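You operate a simulated robot arm through the tools that you are given. There is no shell and no other tool. Be economical: measure what you need, move in short steps, check, and stop when the job is done.

You run a simulated robot arm. Do the job below in one go: nothing can be reset, and whatever is moved stays where it is left.

TASK
Tighten the bracket's clamp bolt to 40 N m, then its lock nut to 20 N m.
Fine: set the dial for each, dock the nut runner; leave the shims. Set down upright: bench nut runner.

Only the result counts: the job must be done as asked and must still hold three seconds after the hand-in. Knocking over, shifting, dropping, spilling or breaking anything else fails it.

THE ROBOT
A 7-joint arm with a two-finger parallel gripper, fixed in place. Base frame: the origin is at the foot of the arm, x ahead of it, y to its left, z up; the work surface is at about z = 0.85. Lengths are in m, angles in rad, forces in N, time in s.
With the tool pointing down near the work surface it reaches from about 0.24 to 0.68 m from the base axis. Its first joint turns from -1.152 to 1.152 rad. Payload 2.4 kg.
The TCP is the grasp point between the finger pads, 0.03 m short of the fingertips. In the tool frame z runs along the fingers and y along their closing line. The gripper opens to 0.094 m. The fingers are 0.028 m wide and 0.01 m thick; the gripper's body (0.05 by 0.096 m) begins 0.055 m behind the TCP.
Orientation is told as [roll, pitch, yaw] about the base's x, y, z axes, in that order, counted from this pose: with the fingers straight down and closing along the base's y, the tool's x points along the base's -x, its y along +y and its z along -z.

THE INTERFACE
- The arm moves only by the tool arm_command. Its argument "deltas" is a list of rows, each an object of numbers (a shift or turn left out is 0, a gripper value left out holds the last): "dx", "dy", "dz": the shift along the base's x, y, z in mm; "rx", "ry", "rz": the turn, a rotation vector about the base's x, y, z in rad; "jaw": the opening, from 0 (shut) to 1 (fully open). In form: [{"dx": .., "dy": .., "dz": .., "rx": .., "ry": .., "rz": .., "jaw": ..}, ...]. A call has 1 to 10 rows; each row shifts and turns the commanded pose from where the row before left it. Rows are played at 5 a second. More than 0.05 m and 0.15 rad between two rows, or a gripper value outside its range, and nothing of the call is played. Where a pose cannot be reached the arm comes as near as it can. A force on the tool above 40 N (or 10 N above the force at the start of the call, whichever is more), or a blocked arm, ends the call early, and 0.2 s more pass. Each finger travels about 0.153 m/s and halts on what it meets, pressing with about 32 N; the grip force reading is that of the motor and also rises with nothing between the fingers. The clock runs only during rows and for 0.2 s after the last one: add rows that do not move to give the fingers time. It gives the time, the measured TCP pose, the force on the tool (base axes), the opening and the grip force at its end, in the units of the frame above (readings bear some noise), with the torque about the TCP (base axes, N m) and any sound that the robot's microphone picked up.
- Cameras (640 x 400 px; columns grow to the right, rows downward): "scene" is fixed at [0.0451, 0.4756, 1.4515]; the picture's right is [-0.69, -0.73, 0.00], its down [-0.36, 0.34, -0.87] and it looks along [0.63, -0.60, -0.50] (base axes); focal length 299 px, centre (320, 200). "wrist" rides on the gripper at [0.076, 0.014, -0.102] in the tool frame; the picture's right is [-0.18, 0.98, 0.00], its down [-0.75, -0.14, -0.64] and it looks along [-0.63, -0.12, 0.77] (tool axes); focal length 243 px, centre (320, 200). There is no depth. A picture from a camera that has moved, and an enlarged one, comes with that camera's place and axes in the base frame and with its lens.
- snapshot(camera): a new picture of that camera. No time passes.
- close_up(camera, box): a new picture of the part [left, top, right, bottom] of that camera's present view, enlarged. No time passes.
- sign_off(): hands the job in; it is judged then, once.

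Go step by step. Nothing tells you positions but the pictures and the camera data: compare them with the known pose of the tool, close in by small moves and look again before you grip or let go. The budget is 120 turns and 68 pictures, counting those below and the enlarged ones. Unless the task says otherwise, let go and move clear before handing in, and close with one line.

The tools are called after "Request:" as name(argument=value, ...) on one line, values as JSON. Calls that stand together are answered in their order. arm_command: Moves the arm, as the interface text tells. Its arguments: {"type":"object","properties":{"deltas":{"type":"array"}},"required":["deltas"]} The other tools are called the same way: snapshot (camera) takes a picture; close_up (camera, box) takes an enlarged picture of a part of a camera's view; sign_off () hands the job in.

At the start:

```text
clock: 0.0
position: [0.2879, 0.2003, 1.3208]
tool_rot: [0.0, -0.001, 0.001]
ft_force: [0.1, -0.5, -0.5]
ft_torque: [0.0, 0.03, 0.0]
finger_gap: 0.0941
grasp_force: 0.0
```

scene: 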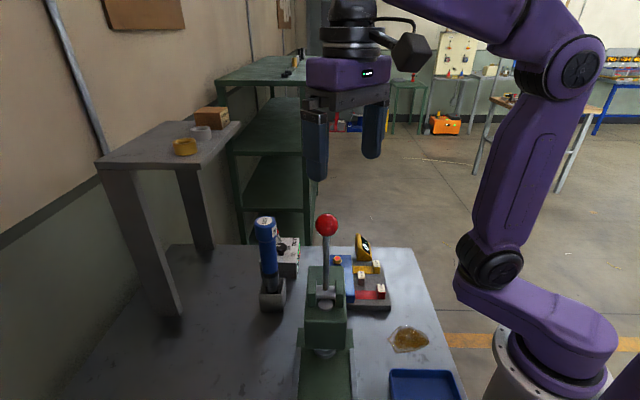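
wrist: 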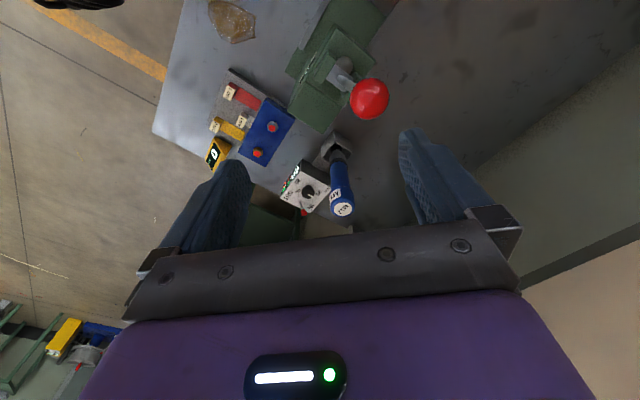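

I see a bench with a blue nut runner in a dock, a dial box next to it, a bracket fixture with shims and a lever press. I'll look closer at these first.

Request:
close_up(camera="scene", box=[230, 200, 410, 320])

Request:
close_up(camera="wrist", box=[190, 60, 400, 230])

```text
3.33 times, centred on (320, 260) of scene
camera zoom: at [0.0451, 0.4756, 1.4515], right [-0.69, -0.73, 0.0], down [-0.36, 0.34, -0.87], along [0.63, -0.6, -0.5], focal length 997 px, centre (320, 0)
```

zoom: 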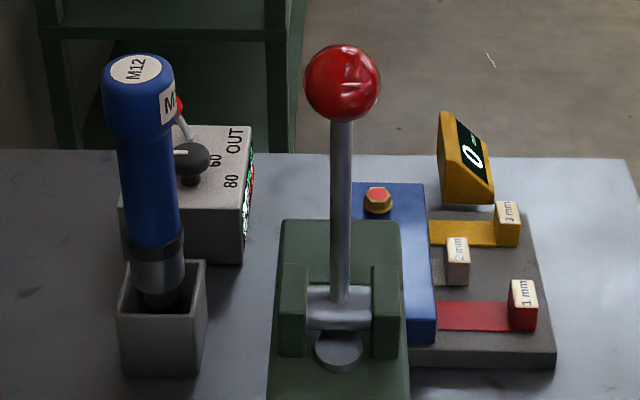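

```text
2.35 times, centred on (295, 145) of wrist
camera zoom: at [0.2123, 0.2154, 1.423], right [0.18, 0.98, 0.0], down [0.75, -0.14, 0.64], along [0.63, -0.12, -0.77], focal length 571 px, centre (379, 329)
```

zoom: 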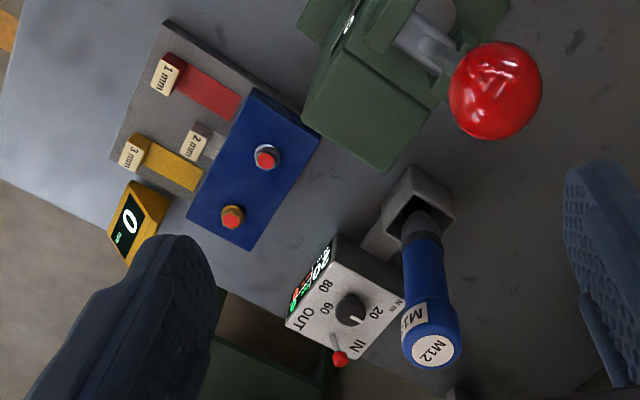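

The blue M12 runner stands in a dock near (0.49, 0.20), its top at z≈1.107. The dial box is near (0.57, 0.12), the fasteners are near (0.457, 0.022) and (0.404, 0.073), and a lever with a red ball is near (0.28, 0.24, 1.23). I'll move the wrist camera forward for a better look.

Request:
arm_command(deltas=[{"dx": 35, "dy": -30}, {"dx": 35, "dy": -30}, {"dx": 30, "dy": -30}, {"dz": -40}, {"dz": -40}, {}])

Request:
snapshot(camera="wrist")

```text
clock: 1.4
position: [0.388, 0.1101, 1.2411]
tool_rot: [-0.001, 0.0, -0.001]
ft_force: [0.5, 0.0, -0.1]
ft_torque: [0.01, 0.0, 0.0]
finger_gap: 0.0941
grasp_force: 0.1
```

```text
63 pictures are left
camera wrist: at [0.3117, 0.1241, 1.344], right [0.18, 0.98, 0.0], down [0.75, -0.14, 0.64], along [0.63, -0.12, -0.77], focal length 243 px, centre (320, 200)
```

wrist: 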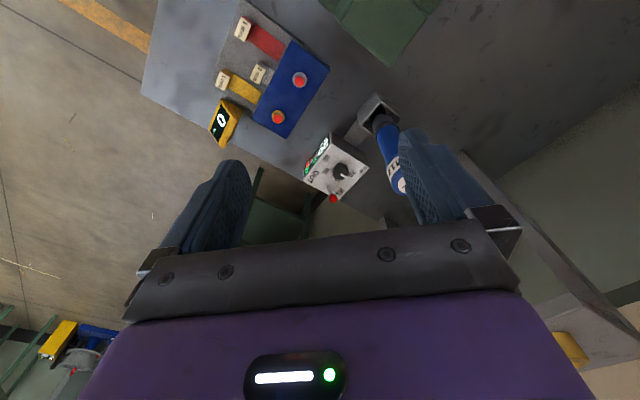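

Request:
close_up(camera="wrist", box=[290, 120, 390, 210])

Request:
close_up(camera="wrist", box=[200, 20, 340, 140])

```text
4.44 times, centred on (340, 165) of wrist
camera zoom: at [0.3117, 0.1241, 1.344], right [0.18, 0.98, 0.0], down [0.75, -0.14, 0.64], along [0.63, -0.12, -0.77], focal length 1078 px, centre (231, 356)
```

zoom: 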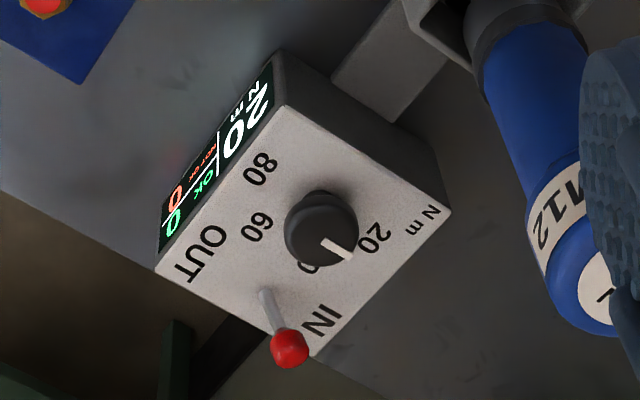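

```text
3.33 times, centred on (270, 80) of wrist
camera zoom: at [0.3117, 0.1241, 1.344], right [0.18, 0.98, 0.0], down [0.75, -0.14, 0.64], along [0.63, -0.12, -0.77], focal length 809 px, centre (487, 600)
```

zoom: 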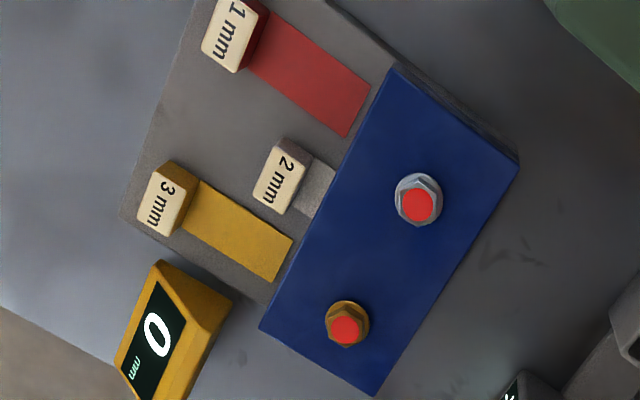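

The dial reads 20 N m and the counters are OK 0 / NOT OK 0. The lever looks tilted to IN. The bracket has a silver and a brass hex, so I'll get a lower view to tell the bolt from the nut.

Request:
arm_command(deltas=[{"dx": -45, "dy": -35}, {"dx": -43, "dy": -30}, {"dz": -45}, {"dz": -45}, {"dz": -45}, {}])

Request:
close_up(camera="wrist", box=[200, 80, 420, 240])

```text
refused: row 1 steps farther than a row can; nothing moved
```

```text
2.50 times, centred on (310, 160) of wrist
camera zoom: at [0.3117, 0.1241, 1.344], right [0.18, 0.98, 0.0], down [0.75, -0.14, 0.64], along [0.63, -0.12, -0.77], focal length 606 px, centre (345, 300)
```

zoom: 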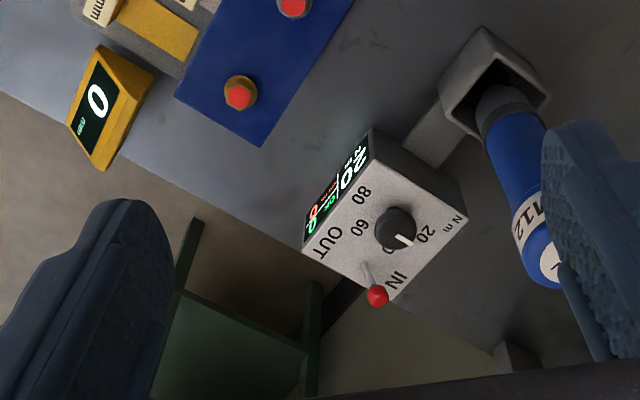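

The first row was longer than the 50 mm limit, so nothing moved. I'll repeat it in shorter steps and look before the next move.

Request:
arm_command(deltas=[{"dx": -30, "dy": -22}, {"dx": -30, "dy": -22}, {"dx": -28, "dy": -21}, {"dz": -45}, {"dz": -45}, {"dz": -45}, {}])

Request:
snapshot(camera="wrist")

```text
clock: 3.0
position: [0.3014, 0.0477, 1.1055]
tool_rot: [0.0, 0.0, -0.001]
ft_force: [-0.7, -0.3, -0.2]
ft_torque: [0.02, 0.01, -0.01]
finger_gap: 0.0939
grasp_force: 0.0
```

```text
59 pictures are left
camera wrist: at [0.2244, 0.0619, 1.2082], right [0.18, 0.98, 0.0], down [0.75, -0.14, 0.64], along [0.63, -0.12, -0.77], focal length 243 px, centre (320, 200)
```

wrist: 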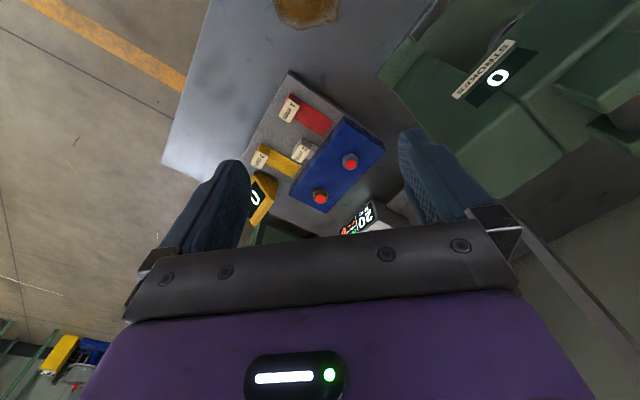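

Request:
close_up(camera="wrist", box=[285, 115, 395, 220])

Request:
close_up(camera="scene", box=[325, 240, 395, 310])

```text
3.81 times, centred on (340, 168) of wrist
camera zoom: at [0.2244, 0.0619, 1.2082], right [0.18, 0.98, 0.0], down [0.75, -0.14, 0.64], along [0.63, -0.12, -0.77], focal length 924 px, centre (244, 324)
```

zoom: 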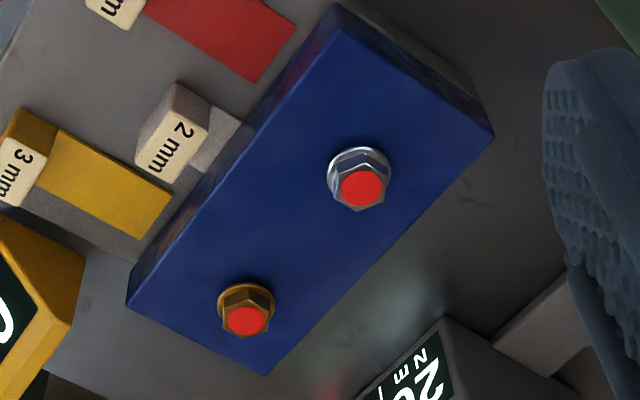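

```text
5.71 times, centred on (360, 275) of scene
camera zoom: at [0.0451, 0.4756, 1.4515], right [-0.69, -0.73, 0.0], down [-0.36, 0.34, -0.87], along [0.63, -0.6, -0.5], focal length 1710 px, centre (91, -229)
```

zoom: 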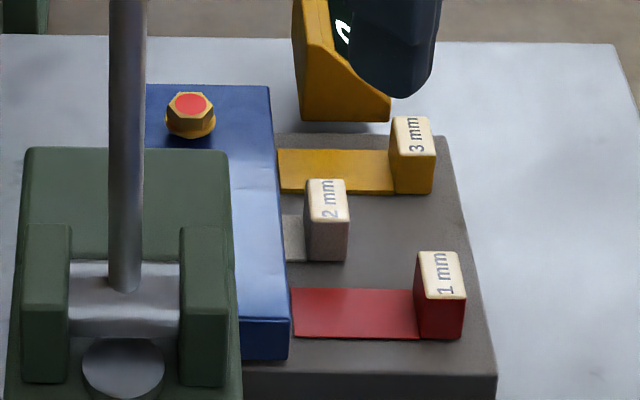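

Both fasteners look alike apart from colour, so I'll zoom further to tell bolt from nut.

Request:
close_up(camera="wrist", box=[335, 145, 365, 175])

Request:
close_up(camera="wrist", box=[305, 180, 335, 210])

```text
13.33 times, centred on (350, 160) of wrist
camera zoom: at [0.2244, 0.0619, 1.2082], right [0.18, 0.98, 0.0], down [0.75, -0.14, 0.64], along [0.63, -0.12, -0.77], focal length 3235 px, centre (-80, 733)
```

zoom: 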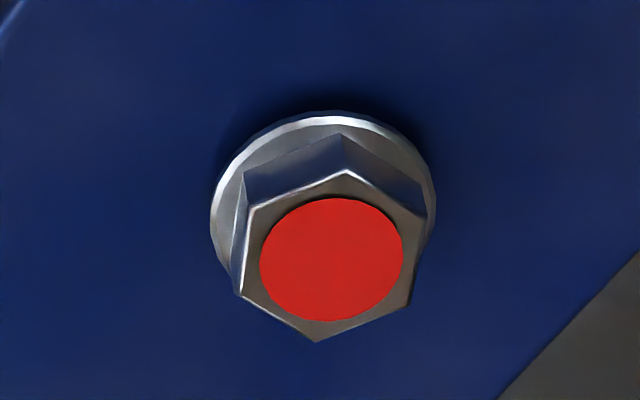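

```text
13.33 times, centred on (320, 195) of wrist
camera zoom: at [0.2244, 0.0619, 1.2082], right [0.18, 0.98, 0.0], down [0.75, -0.14, 0.64], along [0.63, -0.12, -0.77], focal length 3235 px, centre (320, 267)
```

zoom: 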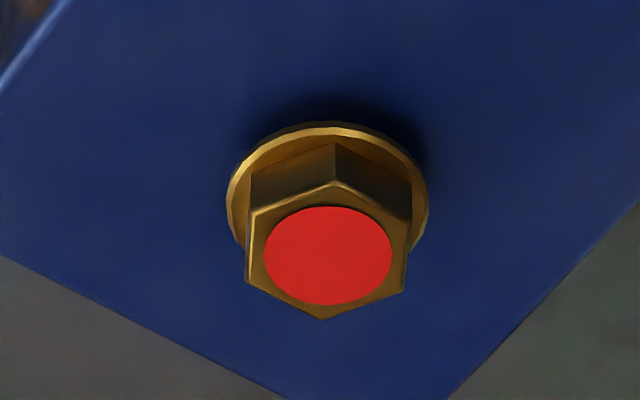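

The shapes are the same and only the colour differs, so I take the plain steel one (0.410, 0.071, top z≈0.914) as the clamp bolt and the brass one (0.464, 0.017, 0.913) as the lock nut. Next I'll look at the dial from close range.

Request:
arm_command(deltas=[{"dx": 40}, {"dx": 40}, {"dx": 40}, {"dy": 35}, {"dy": 32}, {}])

Request:
snapshot(camera="wrist")

Request:
close_up(camera="wrist", box=[260, 130, 400, 220])

```text
clock: 4.4
position: [0.4206, 0.1139, 1.1023]
tool_rot: [-0.001, 0.0, 0.001]
ft_force: [0.2, -0.2, 0.4]
ft_torque: [0.01, -0.04, 0.0]
finger_gap: 0.0939
grasp_force: 0.1
```

```text
54 pictures are left
camera wrist: at [0.3426, 0.1294, 1.2062], right [0.18, 0.98, 0.0], down [0.75, -0.14, 0.64], along [0.63, -0.12, -0.77], focal length 243 px, centre (320, 200)
```

wrist: 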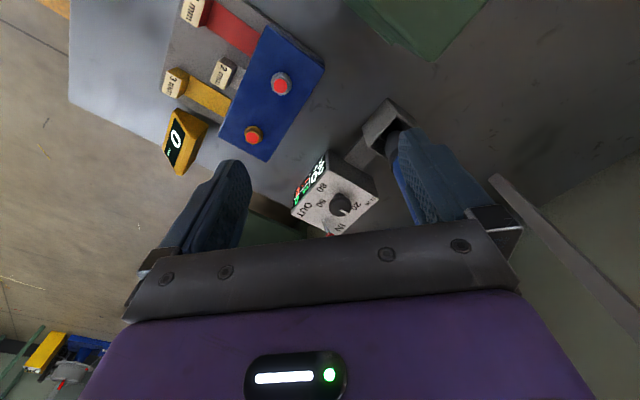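

```text
4.44 times, centred on (330, 175) of wrist
camera zoom: at [0.3426, 0.1294, 1.2062], right [0.18, 0.98, 0.0], down [0.75, -0.14, 0.64], along [0.63, -0.12, -0.77], focal length 1078 px, centre (276, 311)
```

zoom: 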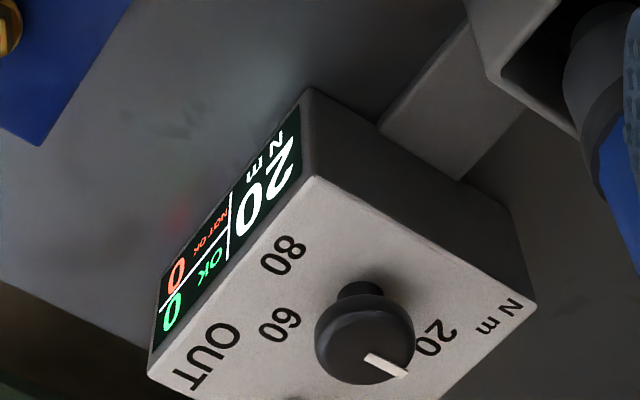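

The knob is near (0.585, 0.113) with its top at z≈0.93, pointing at 20, and 40 lies about 50° clockwise. I'll pre-turn the gripper by +50° so the turn ends at yaw 0, clear of the runner, then move above the knob.

Request:
arm_command(deltas=[{"rz": 0.145, "jaw": 0.55}, {"rz": 0.145}, {"rz": 0.145}, {"rz": 0.145}, {"rz": 0.145}, {"rz": 0.145}, {"dx": 45}, {"dx": 45}, {"dx": 45}, {"dx": 29}])

Request:
arm_command(deltas=[{"dz": -40}, {"dz": -30}, {}])

Request:
snapshot(camera="scene")

Request:
snapshot(camera="wrist")

```text
clock: 6.6
position: [0.5853, 0.1117, 1.1052]
tool_rot: [0.0, 0.0, 0.869]
ft_force: [-0.1, 0.0, 0.8]
ft_torque: [0.02, 0.0, 0.02]
finger_gap: 0.0517
grasp_force: 0.0
```

```text
clock: 7.4
position: [0.5833, 0.1132, 1.0354]
tool_rot: [0.0, -0.001, 0.87]
ft_force: [-0.8, 0.3, 0.4]
ft_torque: [0.01, 0.02, 0.01]
finger_gap: 0.0516
grasp_force: 0.0
```

```text
52 pictures are left
```

scene: 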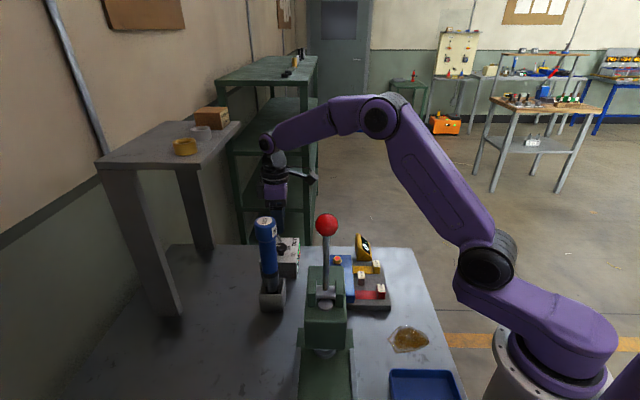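

```text
51 pictures are left
camera wrist: at [0.5234, 0.0645, 1.1388], right [-0.63, 0.77, 0.0], down [0.59, 0.49, 0.64], along [0.5, 0.41, -0.77], focal length 243 px, centre (320, 200)
```

wrist: 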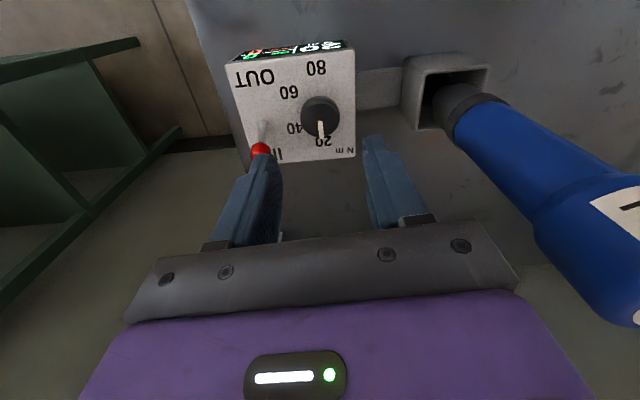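

The gripper is centred over the knob and clears the IN lever. In this view 20, 40, 60 and 80 span about 180°, so each step is about 60°. I'll descend so the tips are just above the panel.

Request:
arm_command(deltas=[{"dz": -30, "jaw": 0.5}, {"dz": -30}, {"dz": -15}, {"dz": -10}, {}])

Request:
snapshot(camera="wrist")

Request:
close_up(camera="scene", box=[240, 200, 320, 280])

```text
clock: 8.6
position: [0.5853, 0.1129, 0.9503]
tool_rot: [0.0, 0.002, 0.872]
ft_force: [0.1, -0.2, 0.4]
ft_torque: [0.0, -0.02, -0.03]
finger_gap: 0.0468
grasp_force: 0.0
```

```text
50 pictures are left
camera wrist: at [0.5255, 0.0637, 1.0532], right [-0.63, 0.77, 0.0], down [0.59, 0.48, 0.64], along [0.5, 0.41, -0.77], focal length 243 px, centre (320, 200)
```

wrist: 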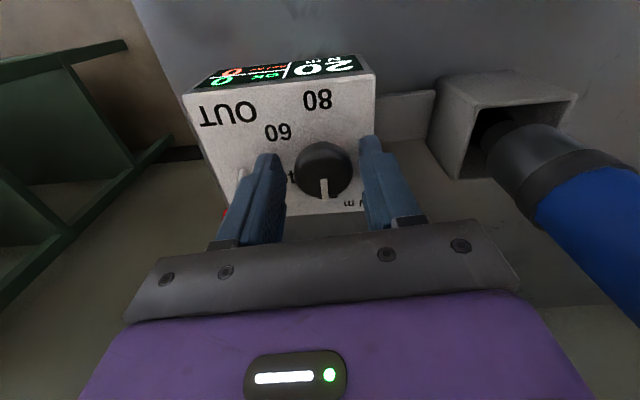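

```text
5.00 times, centred on (280, 240) of scene
camera zoom: at [0.0451, 0.4756, 1.4515], right [-0.69, -0.73, 0.0], down [-0.36, 0.34, -0.87], along [0.63, -0.6, -0.5], focal length 1496 px, centre (520, 0)
```

zoom: 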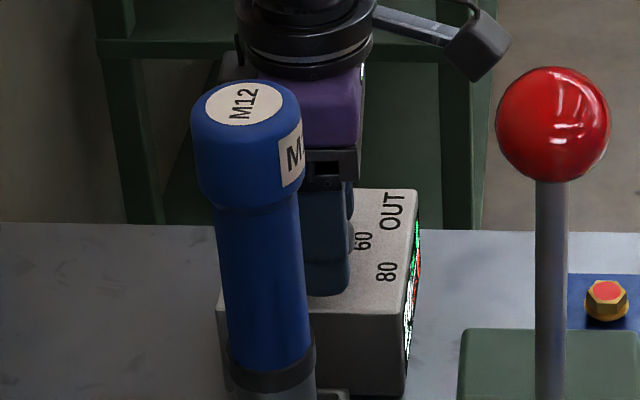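

Aligned, with the tips around the knob cap. I'll go down 5 mm more and close.

Request:
arm_command(deltas=[{"dz": -5}, {"jaw": 0.3}, {"jaw": 0.2}, {}, {}])

```text
clock: 9.8
position: [0.5844, 0.1132, 0.9451]
tool_rot: [0.004, 0.003, 0.873]
ft_force: [-14.9, 10.0, 10.3]
ft_torque: [-0.14, 0.63, 0.0]
finger_gap: 0.0333
grasp_force: 45.1
```

Gripped at 33 mm with some side load, so I'll ease 1 mm towards the push and turn in small steps.

Request:
arm_command(deltas=[{"dx": -1.2, "dy": 1}, {}])

Request:
arm_command(deltas=[{"rz": -0.13}, {"rz": -0.13}, {"rz": -0.13}, {"rz": -0.13}, {}])

Request:
snapshot(camera="wrist")

```text
clock: 10.4
position: [0.584, 0.1142, 0.9453]
tool_rot: [-0.002, -0.001, 0.872]
ft_force: [-3.5, 12.4, 3.1]
ft_torque: [-0.26, 0.29, 0.02]
finger_gap: 0.033
grasp_force: 44.6
```

```text
clock: 11.6
position: [0.5842, 0.1148, 0.9455]
tool_rot: [-0.001, -0.003, 0.348]
ft_force: [-2.2, 11.1, 7.6]
ft_torque: [0.72, -0.93, -0.01]
finger_gap: 0.0332
grasp_force: 45.2
```

```text
48 pictures are left
camera wrist: at [0.5079, 0.1017, 1.0485], right [-0.16, 0.99, 0.0], down [0.76, 0.12, 0.64], along [0.63, 0.1, -0.77], focal length 243 px, centre (320, 200)
```

wrist: 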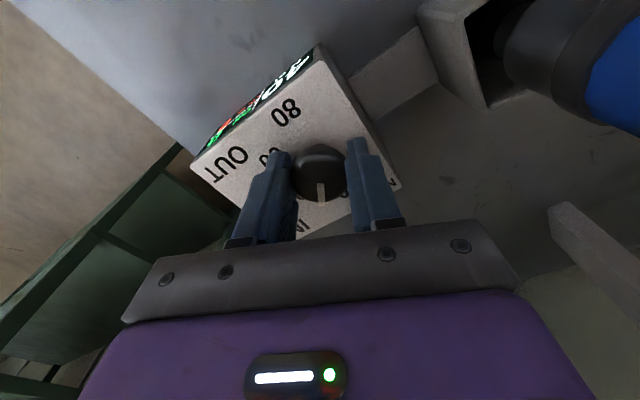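

The knob turns with the gripper. I'll check the display before going further.

Request:
close_up(camera="wrist", box=[190, 30, 410, 210])

```text
2.22 times, centred on (300, 120) of wrist
camera zoom: at [0.5079, 0.1017, 1.0485], right [-0.16, 0.99, 0.0], down [0.76, 0.12, 0.64], along [0.63, 0.1, -0.77], focal length 539 px, centre (364, 378)
```

zoom: 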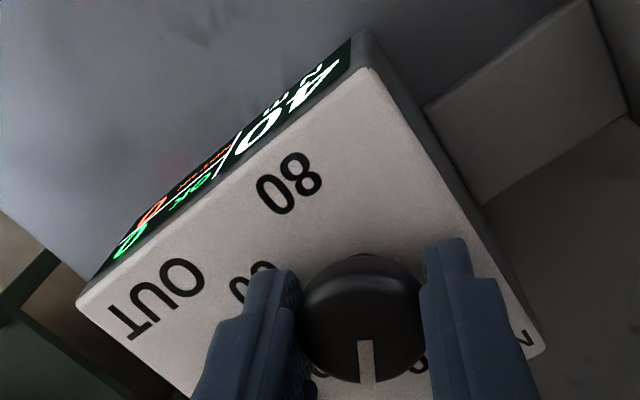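

The display already shows 40. I'll centre it better with another 0.4 rad, then release.

Request:
arm_command(deltas=[{"rz": -0.13}, {"rz": -0.13}, {"rz": -0.14}, {}])

Request:
close_up(camera="wrist", box=[190, 30, 410, 210])

```text
clock: 12.6
position: [0.584, 0.1134, 0.9459]
tool_rot: [0.0, 0.0, -0.053]
ft_force: [6.3, 9.2, 13.6]
ft_torque: [0.17, 0.16, -0.04]
finger_gap: 0.0335
grasp_force: 45.5
```

```text
2.22 times, centred on (300, 120) of wrist
camera zoom: at [0.509, 0.1327, 1.0485], right [0.24, 0.97, 0.0], down [0.74, -0.18, 0.64], along [0.63, -0.15, -0.77], focal length 539 px, centre (364, 378)
```

zoom: 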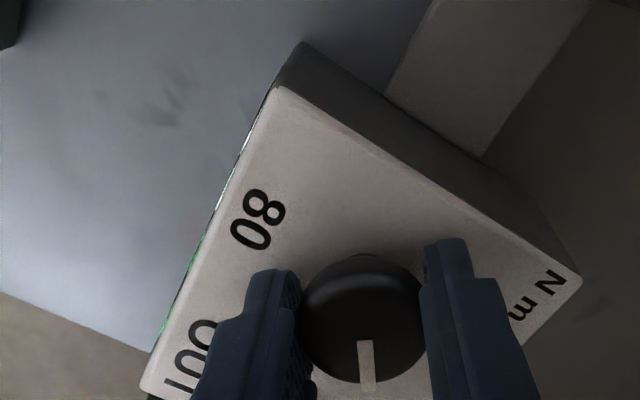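

Releasing the knob and lifting to verify the setting.

Request:
arm_command(deltas=[{"jaw": 0.5}, {}, {"dz": 30}, {"dz": 40}, {"dz": 40}, {"dz": 45}, {"dx": -45}, {"dx": -45}, {"dx": -45}, {}])

Request:
snapshot(camera="wrist")

Request:
close_up(camera="wrist", box=[250, 100, 450, 240])

```text
clock: 14.8
position: [0.4466, 0.1161, 1.1028]
tool_rot: [0.002, 0.0, -0.05]
ft_force: [0.3, 0.2, -0.4]
ft_torque: [0.0, 0.01, -0.01]
finger_gap: 0.0469
grasp_force: 0.2
```

```text
45 pictures are left
camera wrist: at [0.3709, 0.1347, 1.2055], right [0.23, 0.97, 0.0], down [0.75, -0.18, 0.64], along [0.62, -0.15, -0.77], focal length 243 px, centre (320, 200)
```

wrist: 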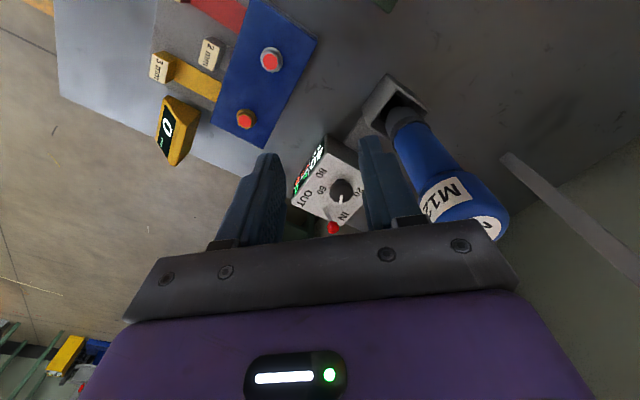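

```text
2.86 times, centred on (350, 170) of wrist
camera zoom: at [0.3709, 0.1347, 1.2055], right [0.23, 0.97, 0.0], down [0.75, -0.18, 0.64], along [0.62, -0.15, -0.77], focal length 693 px, centre (234, 286)
```

zoom: 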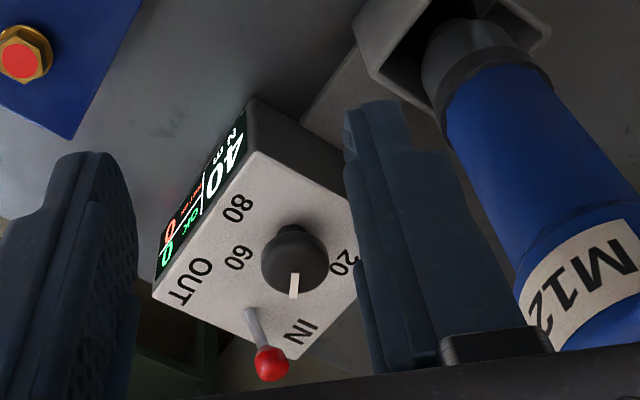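

The display reads 40 with the lever at IN. The runner axis is near (0.497, 0.204), with its blue cap (radius ≈23 mm) spanning z≈1.06–1.107. I'll rise, open, and go above it.

Request:
arm_command(deltas=[{"dz": 45, "jaw": 1}, {"dz": 45}, {"dz": 30, "rz": 0.05}, {"dx": 25, "dy": 40}, {"dx": 25, "dy": 40}, {"dy": 8}, {}])

Request:
snapshot(camera="wrist")

Request:
snapshot(camera="scene")

```text
clock: 16.4
position: [0.4975, 0.2028, 1.2211]
tool_rot: [0.001, -0.001, -0.001]
ft_force: [0.6, 0.3, -1.5]
ft_torque: [-0.01, 0.04, -0.03]
finger_gap: 0.0943
grasp_force: 0.0
```

```text
43 pictures are left
camera wrist: at [0.4216, 0.2173, 1.3239], right [0.18, 0.98, 0.0], down [0.75, -0.14, 0.64], along [0.63, -0.12, -0.77], focal length 243 px, centre (320, 200)
```

wrist: 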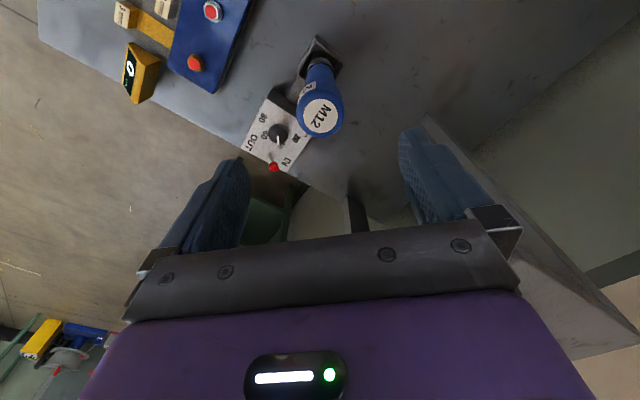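

```text
42 pictures are left
```

scene: 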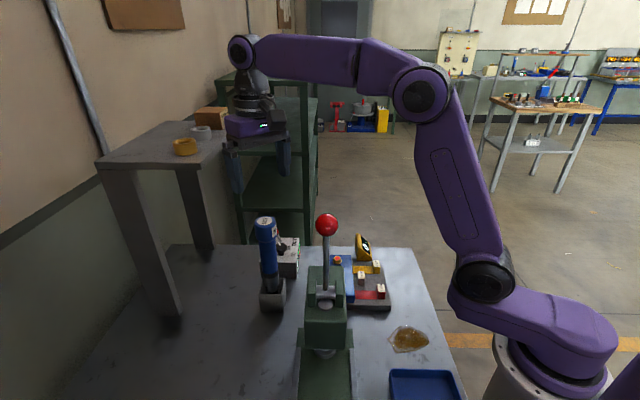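

Aligned within a few mm. I'll descend to just above the cap and recheck.

Request:
arm_command(deltas=[{"dx": 2, "dz": -40}, {"dz": -30}, {}])

Request:
snapshot(camera="wrist")

Request:
close_up(camera="scene", box=[220, 160, 320, 320])

```text
clock: 17.2
position: [0.5003, 0.2016, 1.1488]
tool_rot: [0.0, 0.0, 0.001]
ft_force: [0.1, 0.5, -0.8]
ft_torque: [0.03, 0.01, -0.02]
finger_gap: 0.0939
grasp_force: 0.0
```

```text
41 pictures are left
camera wrist: at [0.424, 0.2171, 1.252], right [0.18, 0.98, 0.0], down [0.75, -0.14, 0.64], along [0.63, -0.12, -0.77], focal length 243 px, centre (320, 200)
```

wrist: 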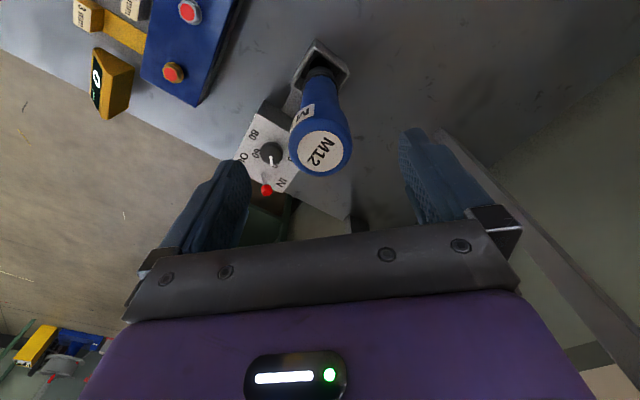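

```text
2.50 times, centred on (270, 240) of scene
camera zoom: at [0.0451, 0.4756, 1.4515], right [-0.69, -0.73, 0.0], down [-0.36, 0.34, -0.87], along [0.63, -0.6, -0.5], focal length 748 px, centre (445, 100)
```

zoom: 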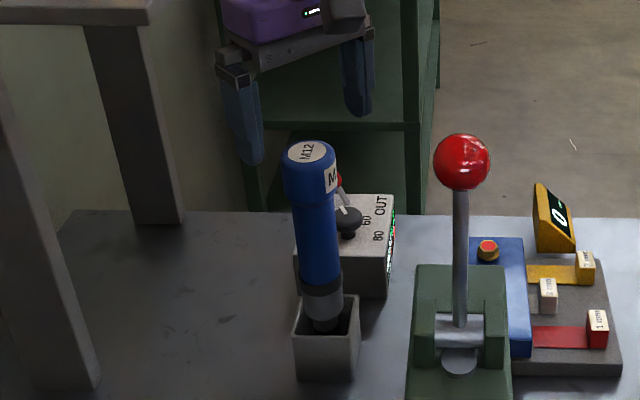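

The gripper is centred on the runner. I'll descend to TCP z≈1.064 (palm clear of the top) and close.

Request:
arm_command(deltas=[{"dz": -35, "dy": 2}, {"dz": -30}, {"dz": -12}, {"dz": -8}, {}])

Request:
close_up(camera="scene", box=[220, 160, 320, 320])

Request:
snapshot(camera="wrist")

```text
clock: 18.4
position: [0.5002, 0.2031, 1.066]
tool_rot: [0.0, 0.0, 0.001]
ft_force: [0.4, 0.6, 0.3]
ft_torque: [-0.05, 0.02, 0.01]
finger_gap: 0.0941
grasp_force: 0.1
```

```text
2.50 times, centred on (270, 240) of scene
camera zoom: at [0.0451, 0.4756, 1.4515], right [-0.69, -0.73, 0.0], down [-0.36, 0.34, -0.87], along [0.63, -0.6, -0.5], focal length 748 px, centre (445, 100)
```

zoom: 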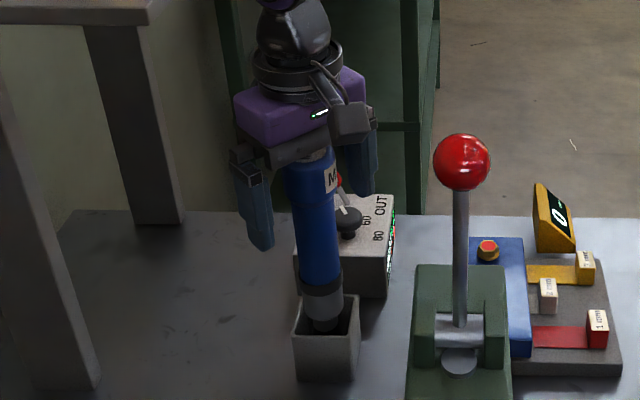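

```text
38 pictures are left
camera wrist: at [0.4236, 0.2195, 1.1676], right [0.18, 0.98, 0.0], down [0.75, -0.14, 0.64], along [0.63, -0.12, -0.77], focal length 243 px, centre (320, 200)
```

wrist: 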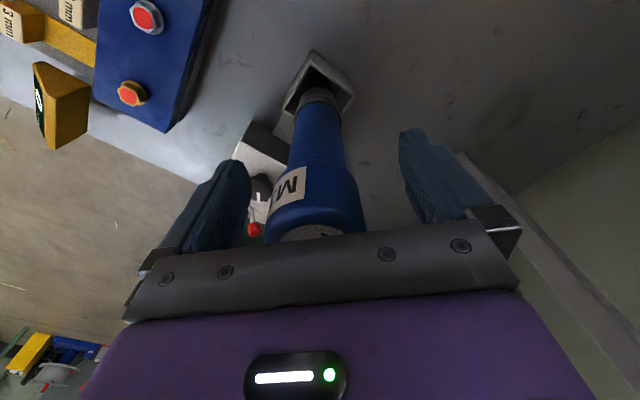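

Well placed. Closing on the cap.

Request:
arm_command(deltas=[{"jaw": 0.6}, {"jaw": 0.5}, {"jaw": 0.4}, {}, {}])

```text
clock: 19.6
position: [0.5004, 0.206, 1.0655]
tool_rot: [0.0, 0.0, -0.002]
ft_force: [1.0, -1.2, 0.2]
ft_torque: [-0.15, -0.04, -0.01]
finger_gap: 0.048
grasp_force: 32.0
```

Gripped at 48 mm. Lifting straight up.

Request:
arm_command(deltas=[{"dz": 10, "jaw": 0.3}, {"dz": 20}, {"dz": 30}, {"dz": 30}, {"dz": 30}, {}])

Request:
snapshot(camera="scene")

Request:
snapshot(camera="wrist")

```text
clock: 21.0
position: [0.5002, 0.2043, 1.1859]
tool_rot: [0.0, -0.001, 0.002]
ft_force: [0.2, 0.2, -4.8]
ft_torque: [0.0, 0.03, 0.02]
finger_gap: 0.0479
grasp_force: 32.3
```

```text
37 pictures are left
```

scene: 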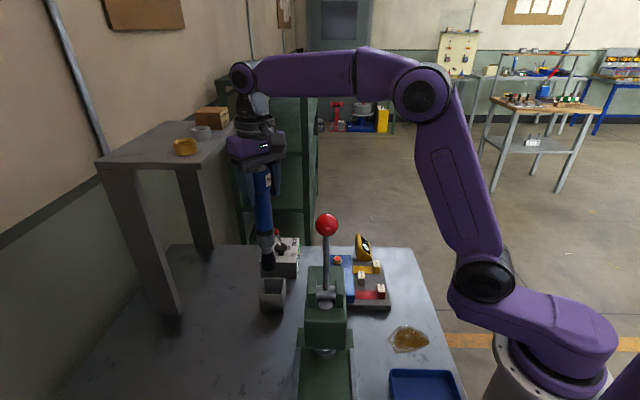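

```text
36 pictures are left
camera wrist: at [0.4234, 0.2195, 1.2883], right [0.18, 0.98, 0.0], down [0.75, -0.14, 0.64], along [0.63, -0.12, -0.77], focal length 243 px, centre (320, 200)
```

wrist: 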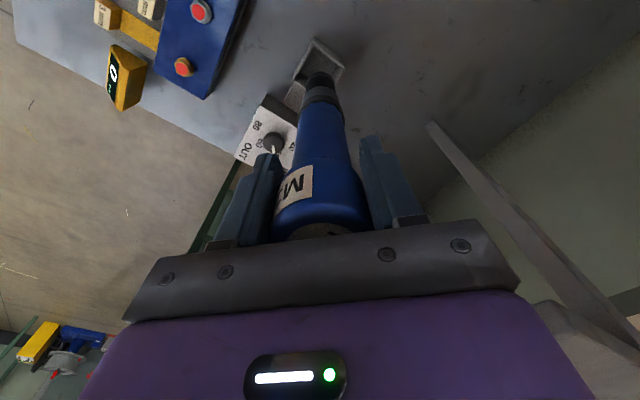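

Request:
close_up(camera="scene", box=[220, 130, 320, 320])

Request:
close_up(camera="wrist", box=[270, 30, 370, 130])

```text
2.11 times, centred on (270, 225) of scene
camera zoom: at [0.0452, 0.4757, 1.4515], right [-0.69, -0.73, 0.0], down [-0.36, 0.34, -0.87], along [0.63, -0.6, -0.5], focal length 630 px, centre (425, 147)
```

zoom: 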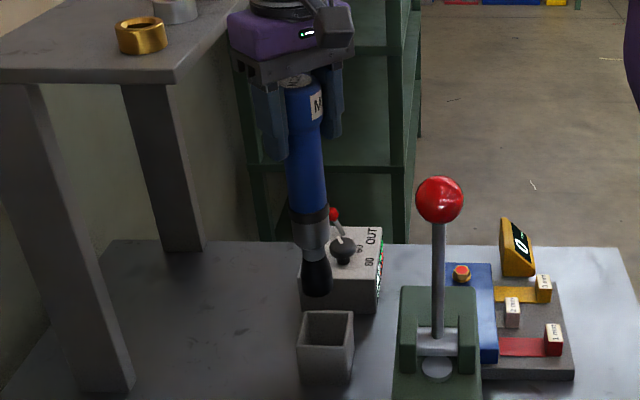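

```text
4.00 times, centred on (320, 80) of wrist
camera zoom: at [0.4234, 0.2195, 1.2883], right [0.18, 0.98, 0.0], down [0.75, -0.14, 0.64], along [0.63, -0.12, -0.77], focal length 970 px, centre (320, 680)
```

zoom: 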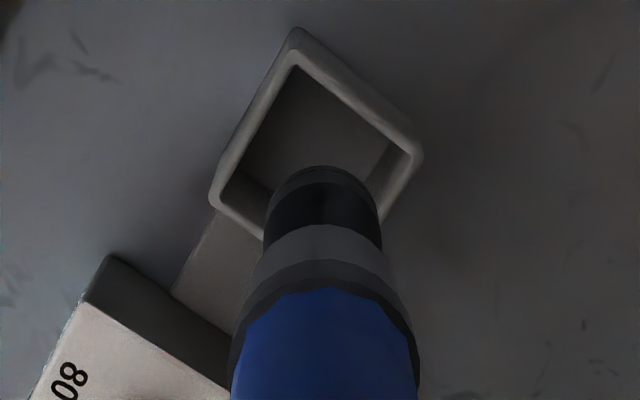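

The runner is in hand; its socket end is about 0.213 m below the TCP. I'll carry it over the steel bolt with ~40 mm clearance and look.

Request:
arm_command(deltas=[{"dx": -22, "dy": -33}, {"dx": -22, "dy": -33}, {"dx": -22, "dy": -33}, {"dx": -22, "dy": -33}, {"dz": -20}, {}])

Request:
close_up(camera="wrist", box=[250, 30, 390, 150])

Request:
close_up(camera="scene", box=[280, 130, 420, 320])

```text
clock: 22.4
position: [0.412, 0.0722, 1.1662]
tool_rot: [-0.002, 0.001, 0.001]
ft_force: [-0.2, -0.7, -5.3]
ft_torque: [0.0, 0.07, -0.03]
finger_gap: 0.0483
grasp_force: 32.4
```

```text
3.33 times, centred on (320, 90) of wrist
camera zoom: at [0.3353, 0.087, 1.2695], right [0.18, 0.98, 0.0], down [0.75, -0.14, 0.64], along [0.63, -0.12, -0.77], focal length 809 px, centre (320, 567)
```

zoom: 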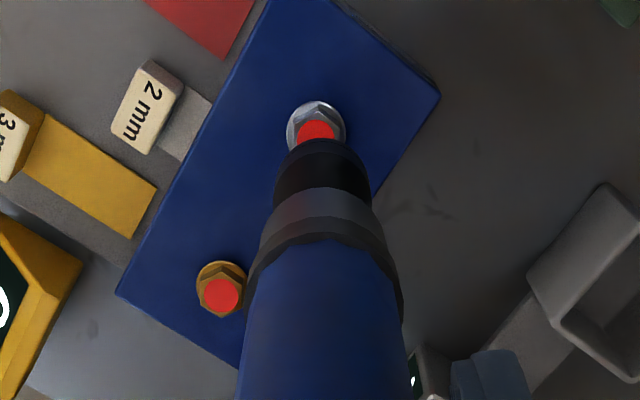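

```text
2.11 times, centred on (350, 225) of scene
camera zoom: at [0.0452, 0.4756, 1.4515], right [-0.69, -0.73, 0.0], down [-0.36, 0.34, -0.87], along [0.63, -0.6, -0.5], focal length 630 px, centre (257, 147)
```

zoom: 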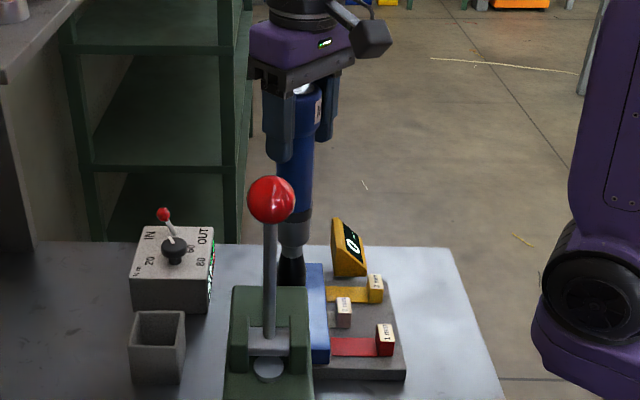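

The socket is nearly over the steel bolt. I'll lower it to about 10 mm above the head and compare again.

Request:
arm_command(deltas=[{"dx": -3, "dz": -15}, {"dz": -14}, {}])

Request:
close_up(camera="wrist", box=[280, 30, 360, 90])

```text
clock: 23.2
position: [0.4083, 0.0723, 1.1365]
tool_rot: [-0.001, -0.001, 0.001]
ft_force: [0.2, 0.7, -4.7]
ft_torque: [-0.02, 0.04, 0.0]
finger_gap: 0.0481
grasp_force: 31.7
```

```text
6.67 times, centred on (320, 60) of wrist
camera zoom: at [0.3322, 0.0859, 1.2393], right [0.18, 0.98, 0.0], down [0.75, -0.14, 0.64], along [0.63, -0.12, -0.77], focal length 1618 px, centre (320, 1133)
```

zoom: 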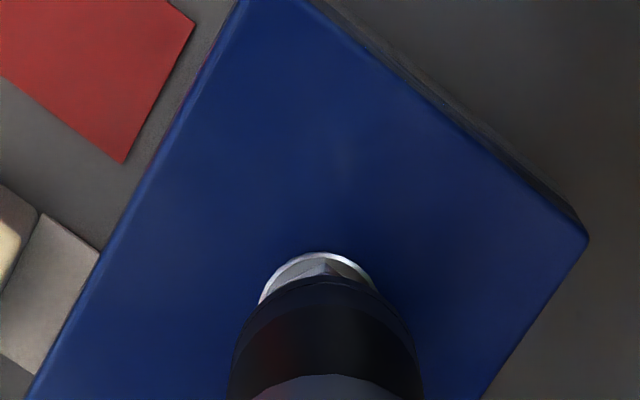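

The socket appears about 2–3 mm too far in +x and 2 mm too far in +y relative to the bolt. I'll correct that and look again.

Request:
arm_command(deltas=[{"dx": -2.5, "dy": -2, "dz": -4}, {}])

Request:
close_up(camera="wrist", box=[290, 40, 350, 85])

Request:
close_up(camera="scene", box=[320, 220, 380, 280])

```text
clock: 23.8
position: [0.4069, 0.0668, 1.1324]
tool_rot: [0.001, 0.001, -0.001]
ft_force: [-0.4, 0.0, -4.9]
ft_torque: [-0.02, 0.01, -0.01]
finger_gap: 0.0483
grasp_force: 32.1
```

```text
8.89 times, centred on (320, 62) of wrist
camera zoom: at [0.3299, 0.0837, 1.2347], right [0.18, 0.98, 0.0], down [0.75, -0.14, 0.64], along [0.63, -0.12, -0.77], focal length 2157 px, centre (320, 1422)
```

zoom: 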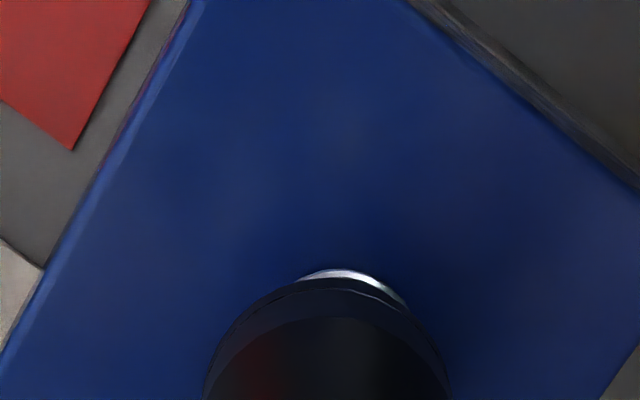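

```text
6.67 times, centred on (350, 250) of scene
camera zoom: at [0.0452, 0.4756, 1.4515], right [-0.69, -0.73, 0.0], down [-0.36, 0.34, -0.87], along [0.63, -0.6, -0.5], focal length 1995 px, centre (120, -133)
```

zoom: 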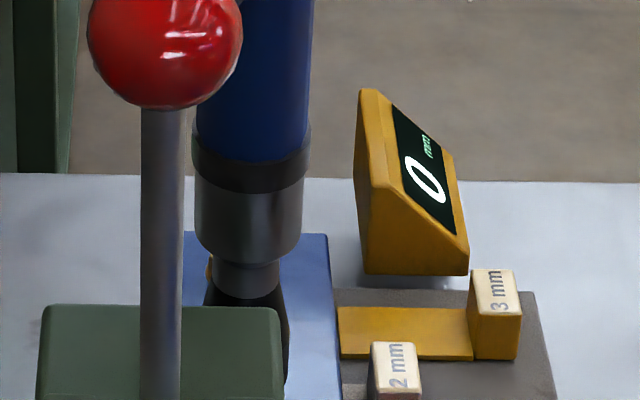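

x now looks aligned; y overshot by about 1.4 mm. I'll correct that and descend in small steps while watching the force.

Request:
arm_command(deltas=[{"dy": 1.4}, {"dz": -3}, {"dz": -3}, {"dz": -3}, {}])

Request:
close_up(camera="wrist", box=[290, 40, 350, 85])

```text
clock: 25.0
position: [0.4067, 0.0693, 1.1229]
tool_rot: [-0.001, 0.001, 0.0]
ft_force: [-0.2, 0.4, -5.0]
ft_torque: [-0.02, 0.05, 0.02]
finger_gap: 0.0482
grasp_force: 32.3
```

```text
8.89 times, centred on (320, 62) of wrist
camera zoom: at [0.3302, 0.0843, 1.2257], right [0.18, 0.98, 0.0], down [0.75, -0.14, 0.64], along [0.63, -0.12, -0.77], focal length 2157 px, centre (320, 1422)
```

zoom: 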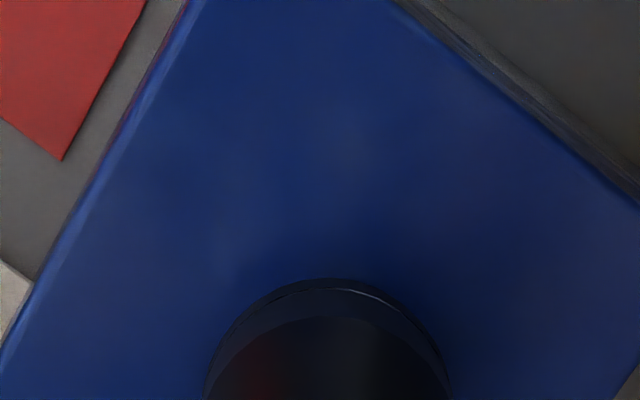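

No contact and the bolt is now under the socket. Descending further.

Request:
arm_command(deltas=[{"dy": 0.5, "dz": -3}, {"dz": -3}, {"dz": -2}, {"dz": -2}, {}])

```text
clock: 26.2
position: [0.408, 0.0716, 1.1125]
tool_rot: [0.002, -0.005, 0.0]
ft_force: [4.4, -0.5, 6.7]
ft_torque: [0.08, -0.95, 0.0]
finger_gap: 0.0478
grasp_force: 32.2
```

Contact was made near the expected seating height. I'll check the picture.

Request:
close_up(camera="wrist", box=[270, 20, 370, 100])

Request:
close_up(camera="scene", box=[230, 200, 400, 320])

```text
5.00 times, centred on (320, 60) of wrist
camera zoom: at [0.3315, 0.0863, 1.2158], right [0.18, 0.98, 0.0], down [0.75, -0.14, 0.65], along [0.63, -0.12, -0.76], focal length 1213 px, centre (320, 900)
```

zoom: 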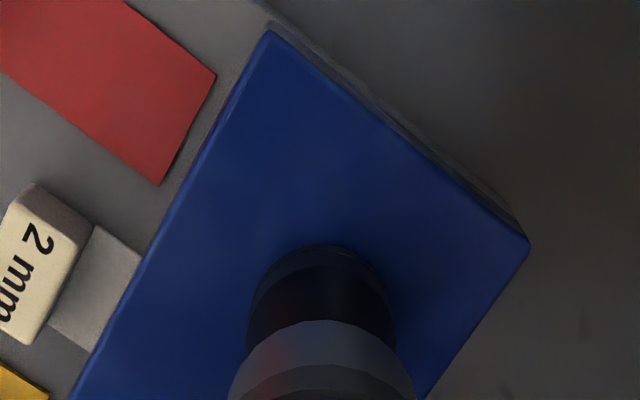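

```text
3.33 times, centred on (315, 260) of scene
camera zoom: at [0.0451, 0.4756, 1.4515], right [-0.69, -0.73, 0.0], down [-0.36, 0.34, -0.87], along [0.63, -0.6, -0.5], focal length 997 px, centre (337, 0)
```

zoom: 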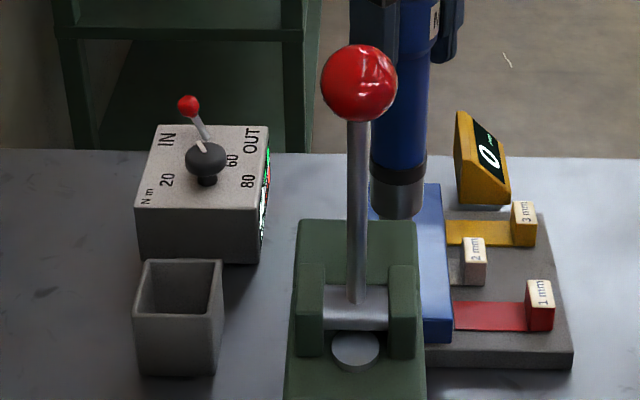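

Next I'll press gently a couple of mm and listen for the runner.

Request:
arm_command(deltas=[{"dz": -1}, {"dz": -1}, {}, {}, {}])

```text
clock: 27.4
position: [0.406, 0.072, 1.1123]
tool_rot: [0.0, -0.002, 0.001]
ft_force: [0.3, -0.3, 25.2]
ft_torque: [-0.14, -0.4, -0.01]
finger_gap: 0.0478
grasp_force: 31.5
```

Firm contact but no sound, so the socket may be resting on the hex corners. I'll turn clockwise under light pressure to let it drop in.

Request:
arm_command(deltas=[{"rz": -0.1}, {"rz": -0.1}, {"rz": -0.1}, {}])

```text
clock: 28.4
position: [0.4064, 0.0709, 1.1109]
tool_rot: [0.001, 0.001, -0.303]
ft_force: [0.8, 0.8, 21.7]
ft_torque: [-0.06, -0.27, 0.0]
finger_gap: 0.0476
grasp_force: 31.8
```

Request:
arm_command(deltas=[{"rz": -0.12}, {"rz": -0.12}, {"rz": -0.12}, {"rz": -0.12}, {"rz": -0.12}, {}])

Request:
close_up(camera="wrist", box=[240, 20, 400, 150])

```text
clock: 29.8
position: [0.4072, 0.0716, 1.1121]
tool_rot: [0.001, -0.002, -0.901]
ft_force: [0.6, -1.7, 25.4]
ft_torque: [-0.25, -0.12, -0.02]
finger_gap: 0.0473
grasp_force: 31.9
```

```text
3.08 times, centred on (320, 85) of wrist
camera zoom: at [0.3704, 0.1409, 1.2136], right [0.89, 0.46, 0.0], down [0.35, -0.68, 0.64], along [0.3, -0.57, -0.77], focal length 746 px, centre (320, 554)
```

zoom: 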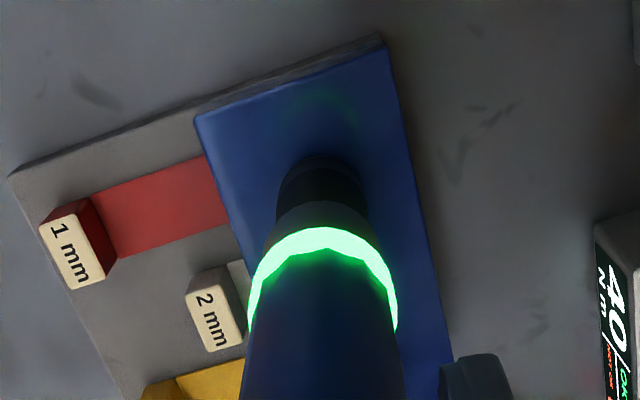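

The ring on the runner glows green. I'll check the display counter.

Request:
close_up(camera="wrist", box=[370, 70, 450, 170])

Request:
snapshot(camera="wrist")

```text
4.00 times, centred on (410, 120) of wrist
camera zoom: at [0.3704, 0.1409, 1.2136], right [0.89, 0.46, 0.0], down [0.35, -0.68, 0.64], along [0.3, -0.57, -0.77], focal length 970 px, centre (-40, 520)
```

zoom: 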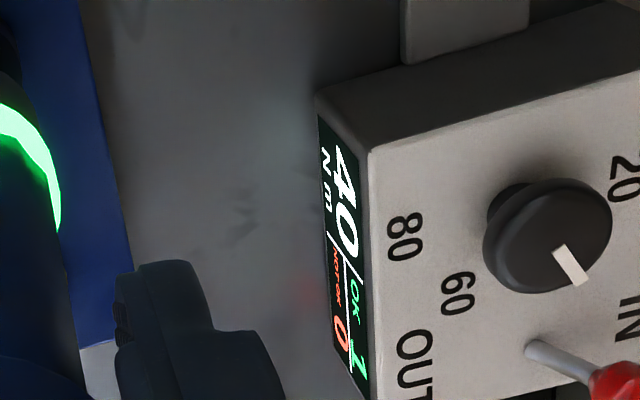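

```text
23 pictures are left
camera wrist: at [0.3704, 0.1409, 1.2136], right [0.89, 0.46, 0.0], down [0.35, -0.68, 0.64], along [0.3, -0.57, -0.77], focal length 243 px, centre (320, 200)
```

wrist: 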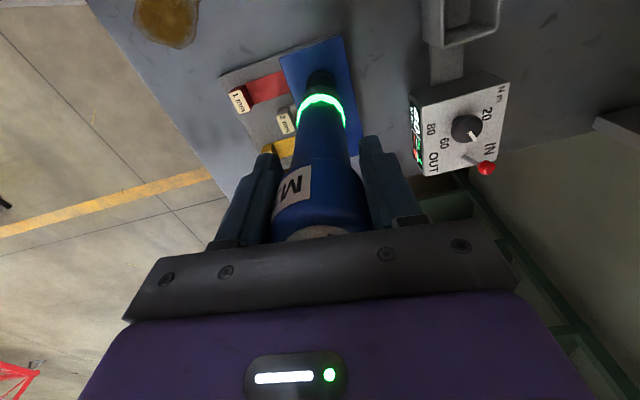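

The first tightening is logged: OK 1 at 40 N m. Now I'll lift off, undo the yaw and carry the runner back over the dock so I can reset the dial.

Request:
arm_command(deltas=[{"dz": 10}, {"dz": 25}, {"dz": 25}, {"dz": 16, "rz": 0.15}, {"rz": 0.15}, {"rz": 0.15}, {"rz": 0.15}, {"rz": 0.15}, {"rz": 0.15}, {}])

Request:
arm_command(deltas=[{"dx": 23, "dy": 33}, {"dx": 23, "dy": 33}, {"dx": 23, "dy": 33}, {"dx": 23, "dy": 33}, {}])

Request:
close_up(camera="wrist", box=[270, 30, 370, 130])

```text
clock: 32.0
position: [0.4081, 0.071, 1.1875]
tool_rot: [0.001, 0.0, 0.002]
ft_force: [-0.6, 0.7, -4.8]
ft_torque: [-0.03, 0.01, 0.01]
finger_gap: 0.0472
grasp_force: 32.3
```

```text
clock: 33.2
position: [0.5011, 0.2044, 1.1867]
tool_rot: [0.002, 0.001, -0.001]
ft_force: [-0.1, 0.0, -5.1]
ft_torque: [0.03, 0.0, 0.0]
finger_gap: 0.0474
grasp_force: 31.7
```

```text
4.00 times, centred on (320, 80) of wrist
camera zoom: at [0.424, 0.2193, 1.2899], right [0.19, 0.98, 0.0], down [0.75, -0.14, 0.64], along [0.63, -0.12, -0.77], focal length 970 px, centre (320, 680)
```

zoom: 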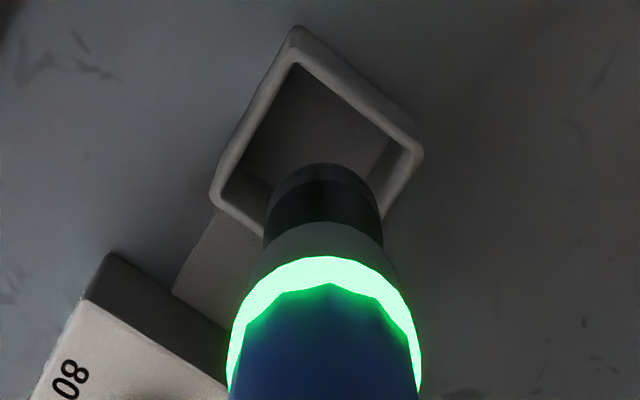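

The view matches the pick-up view within about 1 mm. Lowering into the dock and watching the force.

Request:
arm_command(deltas=[{"dz": -30}, {"dz": -30}, {"dz": -30}, {"dz": -15}, {"dz": -8}, {"dz": -4}, {}])

```text
clock: 34.8
position: [0.4991, 0.2035, 1.0721]
tool_rot: [0.0, 0.001, -0.001]
ft_force: [-0.5, 1.0, -4.4]
ft_torque: [0.0, 0.05, -0.04]
finger_gap: 0.0474
grasp_force: 32.1
```

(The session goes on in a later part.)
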